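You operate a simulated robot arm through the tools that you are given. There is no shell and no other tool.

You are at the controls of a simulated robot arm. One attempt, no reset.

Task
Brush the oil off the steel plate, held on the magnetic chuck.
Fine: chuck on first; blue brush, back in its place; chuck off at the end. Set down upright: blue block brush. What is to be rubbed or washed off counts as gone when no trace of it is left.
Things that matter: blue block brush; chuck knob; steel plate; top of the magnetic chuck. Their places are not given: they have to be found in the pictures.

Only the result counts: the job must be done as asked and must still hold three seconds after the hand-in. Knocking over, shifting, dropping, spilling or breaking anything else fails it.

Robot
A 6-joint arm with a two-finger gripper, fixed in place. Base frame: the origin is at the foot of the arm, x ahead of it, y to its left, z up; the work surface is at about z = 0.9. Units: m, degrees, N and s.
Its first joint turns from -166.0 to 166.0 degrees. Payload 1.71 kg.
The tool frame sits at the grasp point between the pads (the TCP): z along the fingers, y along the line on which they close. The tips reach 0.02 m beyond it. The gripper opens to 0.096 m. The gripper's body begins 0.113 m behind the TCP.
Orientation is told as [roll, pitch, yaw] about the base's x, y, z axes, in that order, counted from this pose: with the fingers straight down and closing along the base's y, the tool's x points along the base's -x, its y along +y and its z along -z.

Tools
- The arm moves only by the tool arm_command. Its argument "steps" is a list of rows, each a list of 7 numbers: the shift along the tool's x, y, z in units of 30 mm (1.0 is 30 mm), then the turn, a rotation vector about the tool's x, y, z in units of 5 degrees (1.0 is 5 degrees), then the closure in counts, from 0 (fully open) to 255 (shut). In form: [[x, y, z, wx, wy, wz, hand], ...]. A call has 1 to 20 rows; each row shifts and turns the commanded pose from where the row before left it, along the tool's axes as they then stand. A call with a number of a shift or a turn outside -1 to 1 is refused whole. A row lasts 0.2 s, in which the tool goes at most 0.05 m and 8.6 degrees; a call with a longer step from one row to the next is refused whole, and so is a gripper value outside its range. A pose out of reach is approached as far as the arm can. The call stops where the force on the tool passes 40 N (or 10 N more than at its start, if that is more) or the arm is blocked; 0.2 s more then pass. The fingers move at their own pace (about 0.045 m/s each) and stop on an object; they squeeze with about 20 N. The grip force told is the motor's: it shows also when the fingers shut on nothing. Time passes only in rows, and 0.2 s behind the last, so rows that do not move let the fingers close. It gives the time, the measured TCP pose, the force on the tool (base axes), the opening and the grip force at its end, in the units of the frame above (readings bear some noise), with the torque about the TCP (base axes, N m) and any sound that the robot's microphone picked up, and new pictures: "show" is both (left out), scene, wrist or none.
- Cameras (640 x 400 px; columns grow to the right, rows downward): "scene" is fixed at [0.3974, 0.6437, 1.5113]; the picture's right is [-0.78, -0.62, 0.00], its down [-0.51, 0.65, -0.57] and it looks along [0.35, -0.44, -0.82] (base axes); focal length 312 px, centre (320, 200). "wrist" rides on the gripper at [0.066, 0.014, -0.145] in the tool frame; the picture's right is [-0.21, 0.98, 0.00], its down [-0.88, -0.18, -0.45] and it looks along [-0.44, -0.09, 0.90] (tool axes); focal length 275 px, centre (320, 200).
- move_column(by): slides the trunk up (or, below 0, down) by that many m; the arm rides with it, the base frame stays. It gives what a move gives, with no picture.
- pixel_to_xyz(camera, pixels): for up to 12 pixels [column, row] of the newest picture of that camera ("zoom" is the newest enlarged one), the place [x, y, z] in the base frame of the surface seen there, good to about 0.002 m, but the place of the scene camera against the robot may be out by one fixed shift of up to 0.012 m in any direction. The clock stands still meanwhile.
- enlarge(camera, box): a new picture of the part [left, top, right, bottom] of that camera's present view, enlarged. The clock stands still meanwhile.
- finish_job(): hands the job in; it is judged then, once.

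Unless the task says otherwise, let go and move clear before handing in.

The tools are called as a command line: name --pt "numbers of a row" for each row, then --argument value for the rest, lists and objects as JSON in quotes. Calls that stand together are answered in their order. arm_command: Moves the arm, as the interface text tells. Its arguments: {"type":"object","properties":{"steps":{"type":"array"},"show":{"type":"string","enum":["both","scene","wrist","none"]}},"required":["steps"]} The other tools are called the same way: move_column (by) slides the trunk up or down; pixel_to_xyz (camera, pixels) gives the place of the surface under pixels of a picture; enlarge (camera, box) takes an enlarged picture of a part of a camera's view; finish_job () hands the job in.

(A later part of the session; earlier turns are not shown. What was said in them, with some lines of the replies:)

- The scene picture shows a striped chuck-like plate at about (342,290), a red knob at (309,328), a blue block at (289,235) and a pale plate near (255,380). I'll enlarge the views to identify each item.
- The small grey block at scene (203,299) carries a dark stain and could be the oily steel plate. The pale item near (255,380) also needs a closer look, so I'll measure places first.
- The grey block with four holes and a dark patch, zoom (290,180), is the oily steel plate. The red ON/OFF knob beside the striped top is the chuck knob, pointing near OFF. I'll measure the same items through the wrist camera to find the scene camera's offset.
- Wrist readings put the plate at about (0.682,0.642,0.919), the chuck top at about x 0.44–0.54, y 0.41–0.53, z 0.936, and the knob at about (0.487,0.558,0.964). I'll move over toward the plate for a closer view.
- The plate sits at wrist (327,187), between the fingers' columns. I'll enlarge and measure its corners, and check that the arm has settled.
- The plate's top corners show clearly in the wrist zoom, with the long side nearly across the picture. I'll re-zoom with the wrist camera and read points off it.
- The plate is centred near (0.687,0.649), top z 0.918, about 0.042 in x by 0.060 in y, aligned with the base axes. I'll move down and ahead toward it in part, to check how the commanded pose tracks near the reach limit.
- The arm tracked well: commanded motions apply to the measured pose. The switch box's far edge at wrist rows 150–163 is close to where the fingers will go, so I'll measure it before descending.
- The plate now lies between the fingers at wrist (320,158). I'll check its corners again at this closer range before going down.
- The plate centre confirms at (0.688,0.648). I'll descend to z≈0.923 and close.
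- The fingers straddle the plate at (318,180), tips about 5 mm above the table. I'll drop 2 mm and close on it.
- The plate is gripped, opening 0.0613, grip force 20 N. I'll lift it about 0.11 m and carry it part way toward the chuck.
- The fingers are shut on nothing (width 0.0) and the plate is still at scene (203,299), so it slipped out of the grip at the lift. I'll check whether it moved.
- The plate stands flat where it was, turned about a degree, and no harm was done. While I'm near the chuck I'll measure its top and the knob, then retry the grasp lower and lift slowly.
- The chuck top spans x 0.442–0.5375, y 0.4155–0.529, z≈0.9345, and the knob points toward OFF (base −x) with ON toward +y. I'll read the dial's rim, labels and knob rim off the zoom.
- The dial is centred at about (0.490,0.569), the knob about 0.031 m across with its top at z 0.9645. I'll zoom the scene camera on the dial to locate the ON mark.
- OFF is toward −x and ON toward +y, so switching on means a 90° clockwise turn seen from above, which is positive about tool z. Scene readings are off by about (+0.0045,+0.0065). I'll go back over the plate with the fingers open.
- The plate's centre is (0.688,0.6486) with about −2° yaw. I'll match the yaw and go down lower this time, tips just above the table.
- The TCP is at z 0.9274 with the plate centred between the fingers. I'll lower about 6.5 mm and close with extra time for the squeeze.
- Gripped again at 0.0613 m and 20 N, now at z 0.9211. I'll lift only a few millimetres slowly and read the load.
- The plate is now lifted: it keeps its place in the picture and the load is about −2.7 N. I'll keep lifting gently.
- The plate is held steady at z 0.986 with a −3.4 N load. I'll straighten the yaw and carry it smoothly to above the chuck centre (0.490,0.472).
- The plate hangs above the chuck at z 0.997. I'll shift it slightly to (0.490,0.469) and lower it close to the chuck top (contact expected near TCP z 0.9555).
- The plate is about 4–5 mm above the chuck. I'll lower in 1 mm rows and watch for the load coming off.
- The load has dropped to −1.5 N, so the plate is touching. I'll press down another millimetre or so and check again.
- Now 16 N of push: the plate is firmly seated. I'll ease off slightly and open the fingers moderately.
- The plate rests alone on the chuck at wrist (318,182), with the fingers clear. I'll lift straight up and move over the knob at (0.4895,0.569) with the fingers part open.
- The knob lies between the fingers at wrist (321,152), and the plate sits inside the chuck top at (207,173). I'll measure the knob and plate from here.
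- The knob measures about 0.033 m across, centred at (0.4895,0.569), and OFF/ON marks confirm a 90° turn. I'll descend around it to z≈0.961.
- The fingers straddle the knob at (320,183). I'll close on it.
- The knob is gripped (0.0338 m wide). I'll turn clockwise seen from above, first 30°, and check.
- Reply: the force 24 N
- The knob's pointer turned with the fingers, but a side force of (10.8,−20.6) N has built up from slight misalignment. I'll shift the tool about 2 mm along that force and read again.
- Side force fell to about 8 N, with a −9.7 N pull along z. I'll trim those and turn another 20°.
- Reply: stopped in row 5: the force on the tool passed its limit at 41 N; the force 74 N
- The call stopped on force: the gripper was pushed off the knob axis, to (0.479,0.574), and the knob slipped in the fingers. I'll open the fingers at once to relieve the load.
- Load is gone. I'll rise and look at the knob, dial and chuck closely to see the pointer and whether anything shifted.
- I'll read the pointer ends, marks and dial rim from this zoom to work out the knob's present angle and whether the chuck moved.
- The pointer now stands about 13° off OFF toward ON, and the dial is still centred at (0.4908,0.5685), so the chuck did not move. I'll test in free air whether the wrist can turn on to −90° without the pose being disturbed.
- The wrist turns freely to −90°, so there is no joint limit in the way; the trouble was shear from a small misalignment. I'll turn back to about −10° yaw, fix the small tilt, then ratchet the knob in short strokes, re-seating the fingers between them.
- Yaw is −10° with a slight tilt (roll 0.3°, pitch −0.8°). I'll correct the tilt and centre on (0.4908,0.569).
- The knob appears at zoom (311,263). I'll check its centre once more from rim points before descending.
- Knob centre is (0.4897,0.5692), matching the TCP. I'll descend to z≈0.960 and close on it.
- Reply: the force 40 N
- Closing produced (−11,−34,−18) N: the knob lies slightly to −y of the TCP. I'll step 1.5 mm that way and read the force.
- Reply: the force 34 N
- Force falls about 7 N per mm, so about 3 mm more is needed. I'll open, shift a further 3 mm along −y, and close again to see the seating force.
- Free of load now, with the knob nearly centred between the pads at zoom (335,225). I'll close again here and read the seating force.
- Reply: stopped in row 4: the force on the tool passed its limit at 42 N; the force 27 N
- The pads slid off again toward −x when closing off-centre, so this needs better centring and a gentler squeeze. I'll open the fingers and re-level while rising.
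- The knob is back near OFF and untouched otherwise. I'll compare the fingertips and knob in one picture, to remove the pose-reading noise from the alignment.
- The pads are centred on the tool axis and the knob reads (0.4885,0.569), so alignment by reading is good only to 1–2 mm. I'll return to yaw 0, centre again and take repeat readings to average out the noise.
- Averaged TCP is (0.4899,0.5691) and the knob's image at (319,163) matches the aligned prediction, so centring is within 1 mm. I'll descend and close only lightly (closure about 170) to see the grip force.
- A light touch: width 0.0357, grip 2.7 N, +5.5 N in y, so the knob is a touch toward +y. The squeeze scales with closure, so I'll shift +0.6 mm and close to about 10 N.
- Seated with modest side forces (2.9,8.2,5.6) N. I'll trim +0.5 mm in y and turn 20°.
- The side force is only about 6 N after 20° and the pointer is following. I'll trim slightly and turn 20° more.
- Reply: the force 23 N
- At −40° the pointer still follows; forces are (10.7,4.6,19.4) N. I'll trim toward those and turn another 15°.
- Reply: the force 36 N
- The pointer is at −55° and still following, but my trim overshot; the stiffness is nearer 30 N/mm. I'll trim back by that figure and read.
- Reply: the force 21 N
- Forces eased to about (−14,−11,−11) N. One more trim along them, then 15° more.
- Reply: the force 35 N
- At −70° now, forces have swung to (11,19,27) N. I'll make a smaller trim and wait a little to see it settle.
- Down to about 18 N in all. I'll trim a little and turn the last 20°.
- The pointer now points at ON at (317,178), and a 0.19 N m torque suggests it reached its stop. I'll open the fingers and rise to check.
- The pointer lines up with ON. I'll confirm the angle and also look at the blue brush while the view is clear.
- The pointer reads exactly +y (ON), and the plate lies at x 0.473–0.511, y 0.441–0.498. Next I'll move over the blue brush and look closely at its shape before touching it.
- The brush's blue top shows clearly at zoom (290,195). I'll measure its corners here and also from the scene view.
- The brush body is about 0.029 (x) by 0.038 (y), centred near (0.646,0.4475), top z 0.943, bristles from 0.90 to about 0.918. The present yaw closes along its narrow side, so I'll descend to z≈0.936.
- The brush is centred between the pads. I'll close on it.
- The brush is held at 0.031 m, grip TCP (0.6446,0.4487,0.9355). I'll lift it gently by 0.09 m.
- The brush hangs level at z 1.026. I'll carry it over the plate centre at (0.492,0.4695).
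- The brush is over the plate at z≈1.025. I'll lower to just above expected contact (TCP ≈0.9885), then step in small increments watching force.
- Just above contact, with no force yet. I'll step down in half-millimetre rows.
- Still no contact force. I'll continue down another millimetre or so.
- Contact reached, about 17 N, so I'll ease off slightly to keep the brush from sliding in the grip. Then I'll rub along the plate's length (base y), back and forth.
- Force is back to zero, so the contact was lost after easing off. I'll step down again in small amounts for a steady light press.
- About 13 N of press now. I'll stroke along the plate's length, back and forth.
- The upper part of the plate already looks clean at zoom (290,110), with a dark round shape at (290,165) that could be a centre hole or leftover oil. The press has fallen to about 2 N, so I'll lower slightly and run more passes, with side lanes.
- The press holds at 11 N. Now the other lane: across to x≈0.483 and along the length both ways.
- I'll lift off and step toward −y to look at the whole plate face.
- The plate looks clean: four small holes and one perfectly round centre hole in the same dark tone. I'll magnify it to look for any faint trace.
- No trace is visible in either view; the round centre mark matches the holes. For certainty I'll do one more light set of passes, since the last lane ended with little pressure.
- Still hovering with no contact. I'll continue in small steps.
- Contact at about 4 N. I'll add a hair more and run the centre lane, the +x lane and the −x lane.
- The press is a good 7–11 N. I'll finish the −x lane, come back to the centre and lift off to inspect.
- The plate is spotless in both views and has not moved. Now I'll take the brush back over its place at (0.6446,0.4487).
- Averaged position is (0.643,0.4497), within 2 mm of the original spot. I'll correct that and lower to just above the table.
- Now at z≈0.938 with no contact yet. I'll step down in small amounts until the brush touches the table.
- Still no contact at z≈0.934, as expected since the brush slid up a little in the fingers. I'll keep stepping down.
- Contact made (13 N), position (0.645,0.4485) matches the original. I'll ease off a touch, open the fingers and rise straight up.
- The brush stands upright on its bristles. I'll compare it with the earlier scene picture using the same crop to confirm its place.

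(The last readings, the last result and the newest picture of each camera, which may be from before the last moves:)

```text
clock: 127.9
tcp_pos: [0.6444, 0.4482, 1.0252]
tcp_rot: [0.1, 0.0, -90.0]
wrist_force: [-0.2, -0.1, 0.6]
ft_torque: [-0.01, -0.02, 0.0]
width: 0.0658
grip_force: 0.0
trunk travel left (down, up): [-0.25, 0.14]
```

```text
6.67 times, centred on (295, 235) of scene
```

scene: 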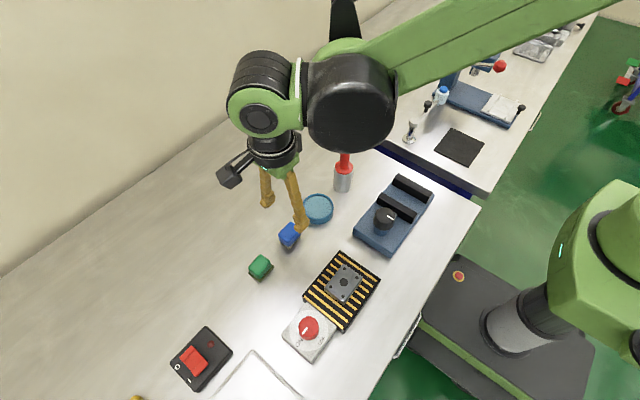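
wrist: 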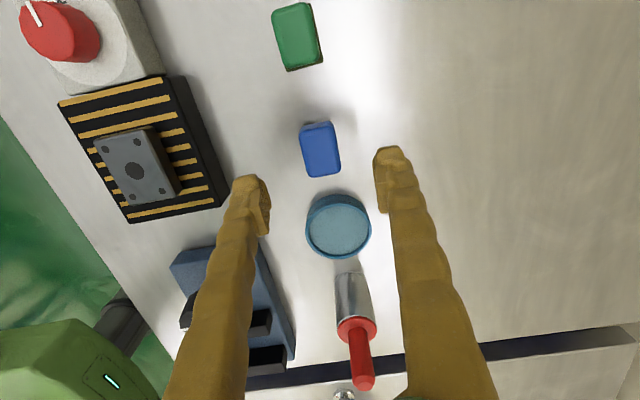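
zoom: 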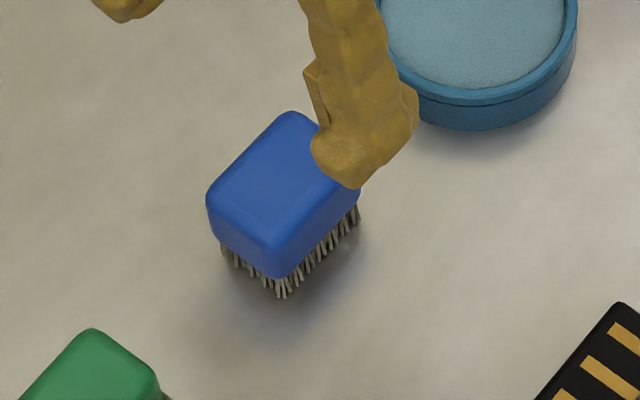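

The brush is back within half a millimetre of where it stood. Now I'll go to the knob to switch the chuck off.

arm_command --pt "0.3 -0.4 0 0 0 0 100" --pt "0.55 -0.7 0 0 0 0 100" --pt "0.6 -0.76 0 0 0 0 100" --pt "0.6 -0.76 0 0 0 0 100" --pt "0.6 -0.76 0 0 0 0 100" --pt "0.6 -0.76 0 0 0 0 100" --pt "0.5 -0.65 0 0 0 0 100" --pt "0.27 -0.36 0 0 0 0 100" --pt "0 0 0 0 0 0 100" --pt "0 0 0 0 0 0 100"

arm_command --pt "0 0 0 0 0 0 100" --show "none"

arm_command --pt "0 0 0 0 0 0 100" --show "none"

arm_command --pt "0 0 0 0 0 0 100" --show "none"

enlarge --camera "wrist" --box '[240, 90, 400, 210]'

```text
clock: 130.1
tcp_pos: [0.4905, 0.568, 1.0257]
tcp_rot: [0.1, -0.1, -90.0]
wrist_force: [-0.7, 0.5, 0.3]
ft_torque: [0.02, 0.01, 0.0]
width: 0.0587
grip_force: 0.0
trunk travel left (down, up): [-0.25, 0.14]
```

scene: 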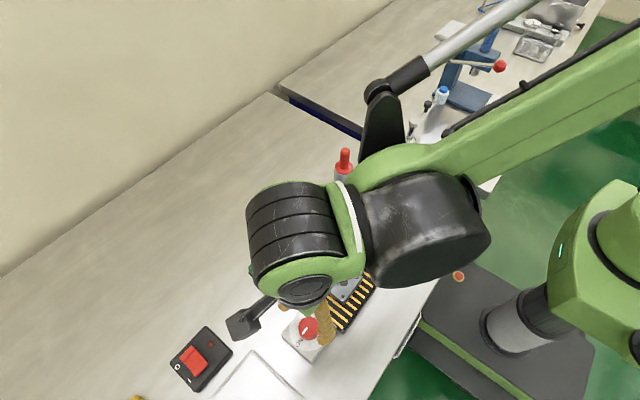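
wrist: 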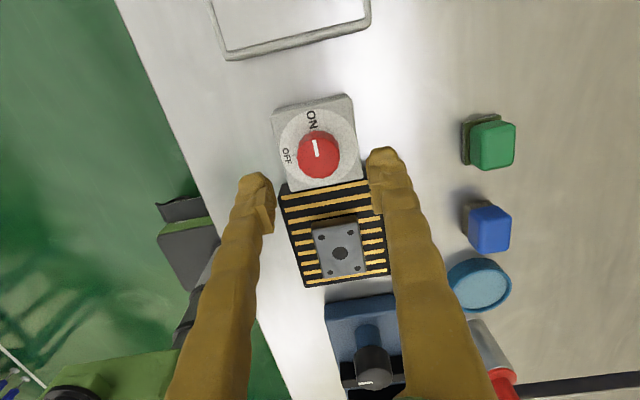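

```text
clock: 130.5
tcp_pos: [0.4913, 0.5681, 1.0253]
tcp_rot: [0.0, -0.2, -90.1]
wrist_force: [0.6, -0.2, 0.6]
ft_torque: [0.01, 0.02, -0.02]
width: 0.0584
grip_force: 0.0
trunk travel left (down, up): [-0.25, 0.14]
```

```text
clock: 130.9
tcp_pos: [0.4903, 0.5676, 1.0243]
tcp_rot: [0.0, -0.2, -89.9]
wrist_force: [0.8, -0.3, 0.1]
ft_torque: [0.0, 0.0, 0.01]
width: 0.0586
grip_force: 0.1
trunk travel left (down, up): [-0.25, 0.14]
```

```text
clock: 131.3
tcp_pos: [0.4909, 0.5671, 1.0249]
tcp_rot: [-0.1, -0.1, -90.0]
wrist_force: [-0.5, -0.3, 0.2]
ft_torque: [0.01, -0.01, 0.0]
width: 0.0585
grip_force: 0.0
trunk travel left (down, up): [-0.25, 0.14]
```

```text
3.33 times, centred on (320, 150) of wrist
```

zoom: 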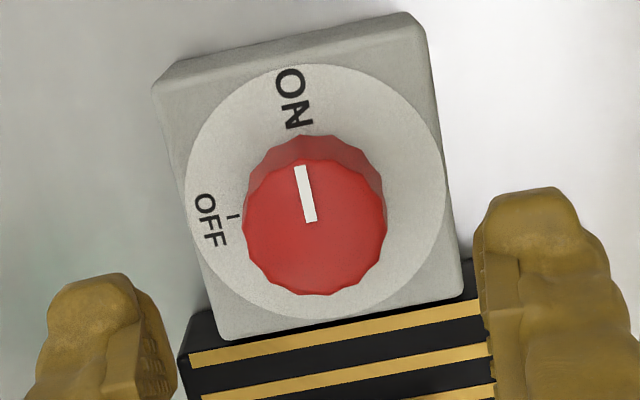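

The knob still points to ON and its image offset says it is about (−1.1,+1.3) mm from the TCP in base x,y. I'll correct that, descend, and close lightly first.

arm_command --pt "0.04 -0.035 0.5 0 0 0 100" --pt "0 0 0.7 0 0 0 100" --pt "0 0 0.6 0 0 0 100" --pt "0 0 0.25 0 0 0 100" --pt "0 0 0 0 0 0 100" --pt "0 0 0 0 0 0 166" --pt "0 0 0 0 0 0 168" --pt "0 0 0 0 0 0 172" --pt "0 0 0 0 0 0 172" --show "wrist"

```text
clock: 133.3
tcp_pos: [0.4898, 0.5694, 0.965]
tcp_rot: [-0.1, -0.1, -90.0]
wrist_force: [7.4, 1.1, 0.5]
ft_torque: [-0.04, -0.1, 0.01]
width: 0.034
grip_force: 34.6
trunk travel left (down, up): [-0.25, 0.14]
```

wrist: 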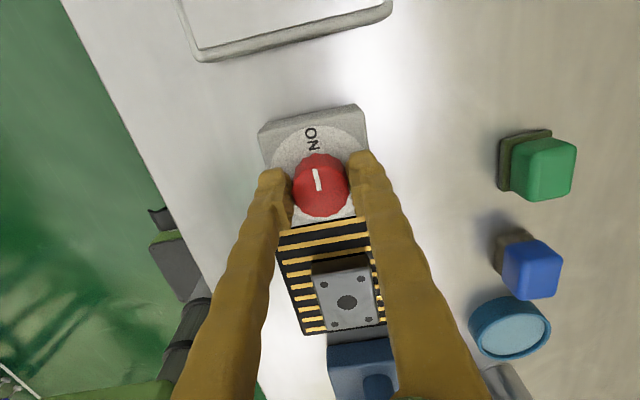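

Gripped with a small side force (7.4 N in x). I'll trim a little and turn back 20° toward OFF.

arm_command --pt "0 0.008 0 0 0 0 195" --pt "0 0 0 0 0 -0.8 195" --pt "0 0 0 0 0 -1 195" --pt "0 0 0 0 0 -1 195" --pt "0 0 0 0 0 -1 195" --pt "0 0 0 0 0 -0.2 195" --show "wrist"

```text
clock: 134.7
tcp_pos: [0.4893, 0.5688, 0.9638]
tcp_rot: [0.0, 0.0, -69.9]
wrist_force: [-3.9, -6.0, 13.4]
ft_torque: [-0.04, 0.1, 0.03]
width: 0.0335
grip_force: 35.8
trunk travel left (down, up): [-0.25, 0.14]
```

wrist: 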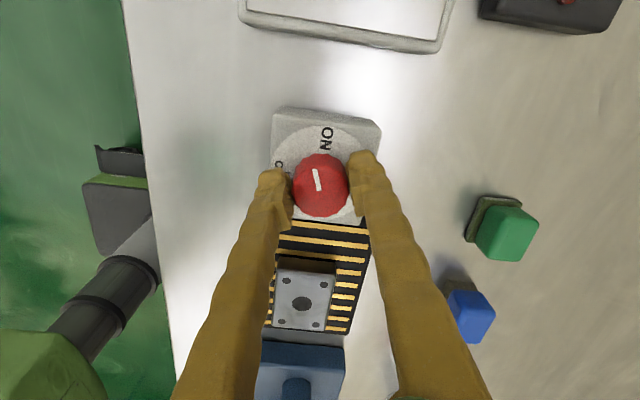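

Following well at −70° with forces under 15 N. A slight trim and 20° more.

arm_command --pt "-0.005 -0.005 -0.01 0 0 0 195" --pt "0 0 0 0 0 -0.8 195" --pt "0 0 0 0 0 -1 195" --pt "0 0 0 0 0 -1 195" --pt "0 0 0 0 0 -1 195" --pt "0 0 0 0 0 -0.2 195" --show "wrist"

```text
clock: 136.1
tcp_pos: [0.489, 0.5687, 0.9638]
tcp_rot: [-0.1, 0.0, -49.8]
wrist_force: [-16.9, -17.4, -11.3]
ft_torque: [-0.21, 0.19, 0.0]
width: 0.0334
grip_force: 35.0
trunk travel left (down, up): [-0.25, 0.14]
```

wrist: 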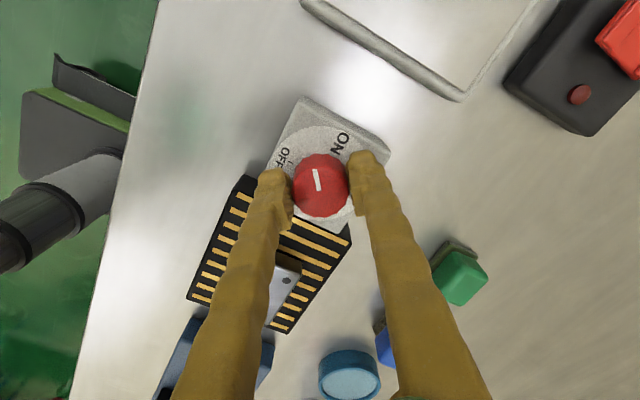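

At −50° the forces are about 27 N in total. I'll trim along them and let it settle before going on.

arm_command --pt "-0.002 -0.02 0.008 0 0 0 195" --pt "0 0 0 0 0 0 195" --pt "0 0 0 0 0 0 195" --show "none"

```text
clock: 136.9
tcp_pos: [0.4879, 0.5693, 0.9636]
tcp_rot: [0.0, 0.0, -50.1]
wrist_force: [-15.6, -12.1, -4.4]
ft_torque: [-0.08, 0.23, -0.02]
width: 0.0337
grip_force: 34.9
trunk travel left (down, up): [-0.25, 0.14]
```

Eased to about 20 N. One more trim, then 15° more.

arm_command --pt "0 -0.022 0.003 0 0 0 195" --pt "0 0 0 0 0 -0.8 195" --pt "0 0 0 0 0 -1 195" --pt "0 0 0 0 0 -1 195" --pt "0 0 0 0 0 -0.2 195" --show "wrist"

```text
clock: 138.1
tcp_pos: [0.4893, 0.5693, 0.9643]
tcp_rot: [-0.1, 0.0, -34.9]
wrist_force: [-10.0, -11.1, 0.0]
ft_torque: [-0.25, 0.1, -0.01]
width: 0.0338
grip_force: 35.0
trunk travel left (down, up): [-0.25, 0.14]
```

wrist: 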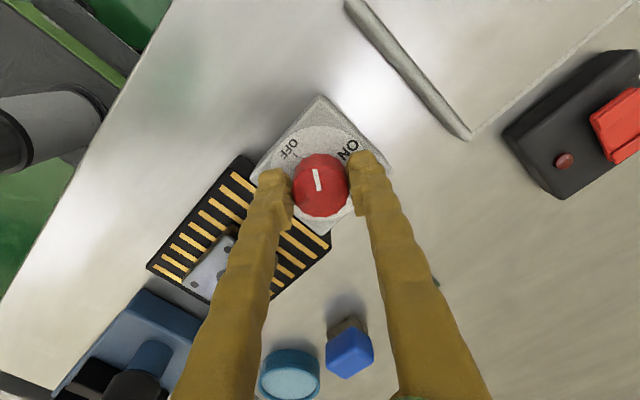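

At −35°, about 15 N. Trim and turn 20° more.

arm_command --pt "0.003 -0.016 0 0 0 0 195" --pt "0 0 0 0 0 -0.8 195" --pt "0 0 0 0 0 -1 195" --pt "0 0 0 0 0 -1 195" --pt "0 0 0 0 0 -1 195" --pt "0 0 0 0 0 -0.2 195" --show "wrist"

```text
clock: 139.5
tcp_pos: [0.4891, 0.5677, 0.964]
tcp_rot: [0.0, 0.0, -14.9]
wrist_force: [-4.3, -1.8, 16.7]
ft_torque: [-0.01, 0.07, -0.03]
width: 0.0334
grip_force: 35.2
trunk travel left (down, up): [-0.25, 0.14]
```

wrist: 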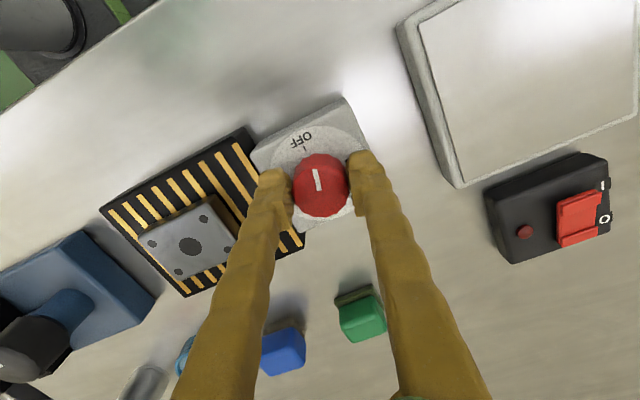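

Nearly there: −15° with modest forces. I'll raise a hair and turn the last 15°.

arm_command --pt "0.003 0 -0.01 0 0 0 195" --pt "0 0 0 0 0 -0.8 195" --pt "0 0 0 0 0 -1 195" --pt "0 0 0 0 0 -1 195" --pt "0 0 0 0 0 -0.3 195" --pt "0 0 0 0 0 0 195" --show "wrist"

```text
clock: 140.9
tcp_pos: [0.489, 0.5681, 0.9645]
tcp_rot: [-0.2, 0.0, 0.5]
wrist_force: [-2.3, -2.6, 6.5]
ft_torque: [-0.05, -0.05, -0.18]
width: 0.0334
grip_force: 35.1
trunk travel left (down, up): [-0.25, 0.14]
```

wrist: 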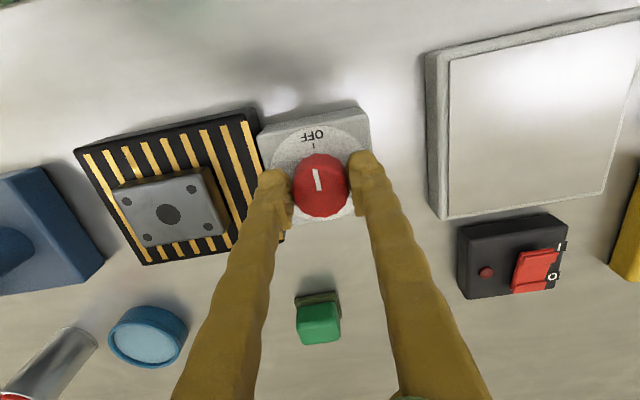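

The pointer is back toward OFF and the −0.18 N m torque shows it met the stop. I'll open and rise straight up.

arm_command --pt "0 0 0 0 0 0 110" --pt "0 0 0 0 0 0 100" --pt "0 0 0 0 0 0 100" --pt "0 0 -0.3 0 0 0 100" --pt "0 0 -0.7 0 0 0 100" --pt "0 0 -0.8 0 0 0 100" --pt "0 0 -0.8 0 0 0 100" --pt "0 0 -0.4 0 0 0 100" --pt "0 0 0 0 0 0 100"

enlarge --camera "wrist" --box '[240, 80, 400, 200]'

pixel_to_xyz --camera "zoom" --pixels '[[315, 200], [320, 240]]'

```text
clock: 142.9
tcp_pos: [0.4908, 0.5681, 1.0551]
tcp_rot: [-0.1, 0.0, 0.5]
wrist_force: [0.0, 0.5, 0.0]
ft_torque: [0.0, 0.01, 0.04]
width: 0.0585
grip_force: 0.2
trunk travel left (down, up): [-0.25, 0.14]
```

scene: 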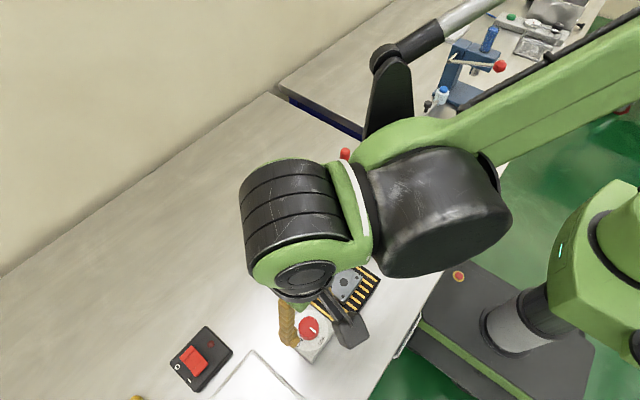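
wrist: 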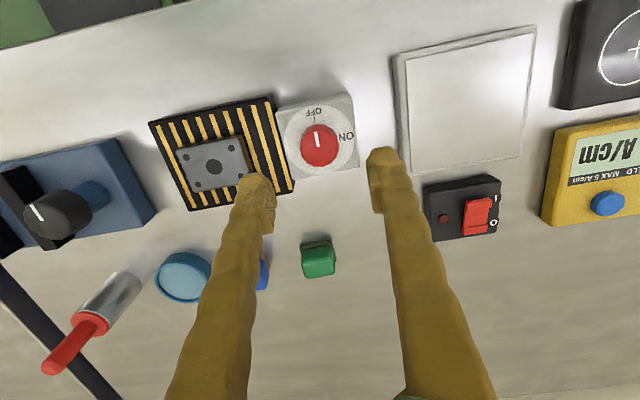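

```text
3.33 times, centred on (320, 140) of wrist
```

zoom: 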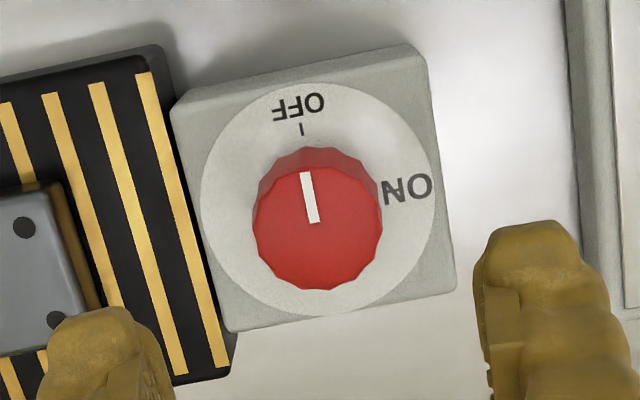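

```text
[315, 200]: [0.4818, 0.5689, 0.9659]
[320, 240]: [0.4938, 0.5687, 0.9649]
```

The pointer stands at the OFF mark. I'll confirm the angle, then move the arm clear and take a last look at everything.

pixel_to_xyz --camera "zoom" --pixels '[[305, 175], [314, 221]]'

arm_command --pt "0 -0.3 -0.5 0 0 0 60" --pt "0 -0.6 -0.8 0 0 0 30" --pt "0 -0.9 -0.8 0 0 0 0" --pt "0 -1 -0.8 0 0 0 0" --pt "0 -1 -0.8 0 0 0 0" --pt "0 -1 -0.5 0 0 0 0" --pt "0 -1 0 0 0 0 0" --pt "0 -1 0 0 0 0 0" --pt "0 -1 0 0 0 0 0" --pt "0 -1 0 0 0 0 0" --pt "0 -0.8 0 0 0 0 0" --pt "0 0 0 0 0 0 0"

enlarge --camera "scene" --box '[240, 220, 400, 380]'

enlarge --camera "scene" --box '[325, 258, 365, 308]'

```text
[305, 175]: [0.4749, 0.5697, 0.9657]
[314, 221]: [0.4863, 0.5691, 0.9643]
```

```text
clock: 145.5
tcp_pos: [0.4916, 0.2808, 1.1779]
tcp_rot: [-0.1, 0.0, 0.6]
wrist_force: [-0.1, 0.6, -1.3]
ft_torque: [0.06, 0.0, 0.02]
width: 0.0958
grip_force: 0.0
trunk travel left (down, up): [-0.25, 0.14]
```

scene: 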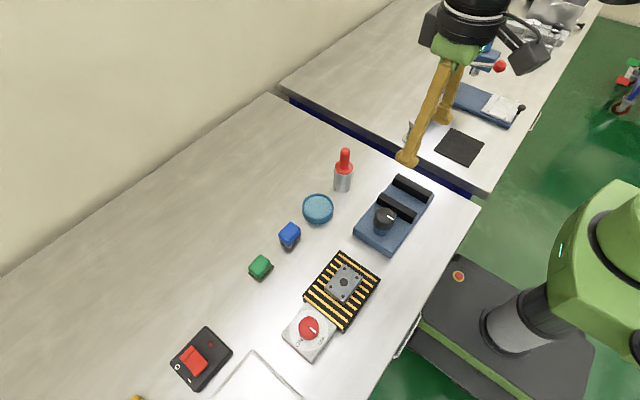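
wrist: 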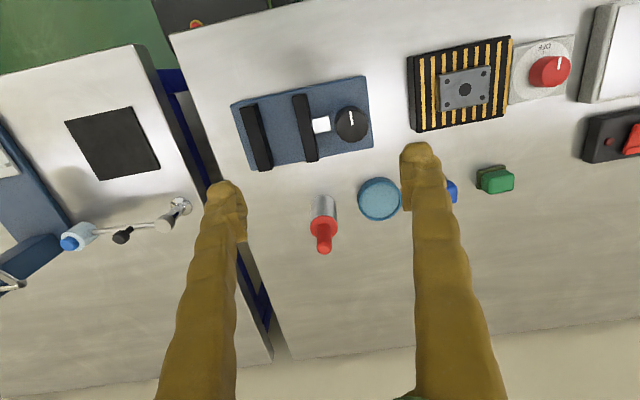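

```text
2.50 times, centred on (320, 300) of scene
```

zoom: 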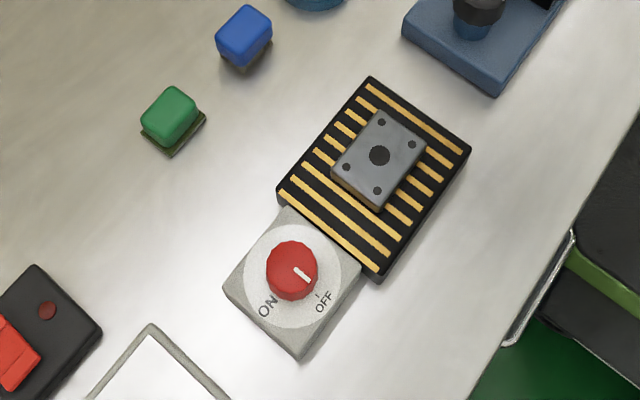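

```text
8.00 times, centred on (345, 283) of scene
```

zoom: 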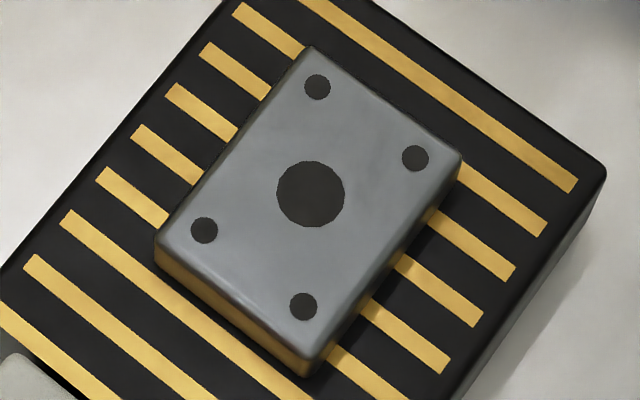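

The last pictures show what the job asked for:
- **Plate:** no oil visible in either view, and it still lies flat on the chuck (scene (344,284)).
- **Knob:** it points at OFF.
- **Blue brush:** upright in its old place at (289,235).
- **Arm:** clear of the bench, fingers empty, and nothing else looks moved.

I'll hand in.

finish_job

```text
The job is handed in.
```

I've handed the job in. The oil is off the steel plate: no trace shows in either camera view, even enlarged.

- **Order:** I set the plate on the chuck, turned the chuck on, brushed, put the blue brush back, then turned the chuck off. I took "chuck on first" to mean before brushing.
- **Blue brush:** it stands upright within about half a millimetre of where it started.
- **Chuck:** the knob points at OFF. The plate is still lying on the chuck, since the task did not ask for it to be moved back.
- **Slips on the way:** the first grip on the plate slipped as I started to lift, and the plate stayed flat on the table, turned about a degree or two. The fingers also slipped off the knob twice before I got it to ON. The chuck did not move.
- **Everything else:** nothing else on the bench looks moved.
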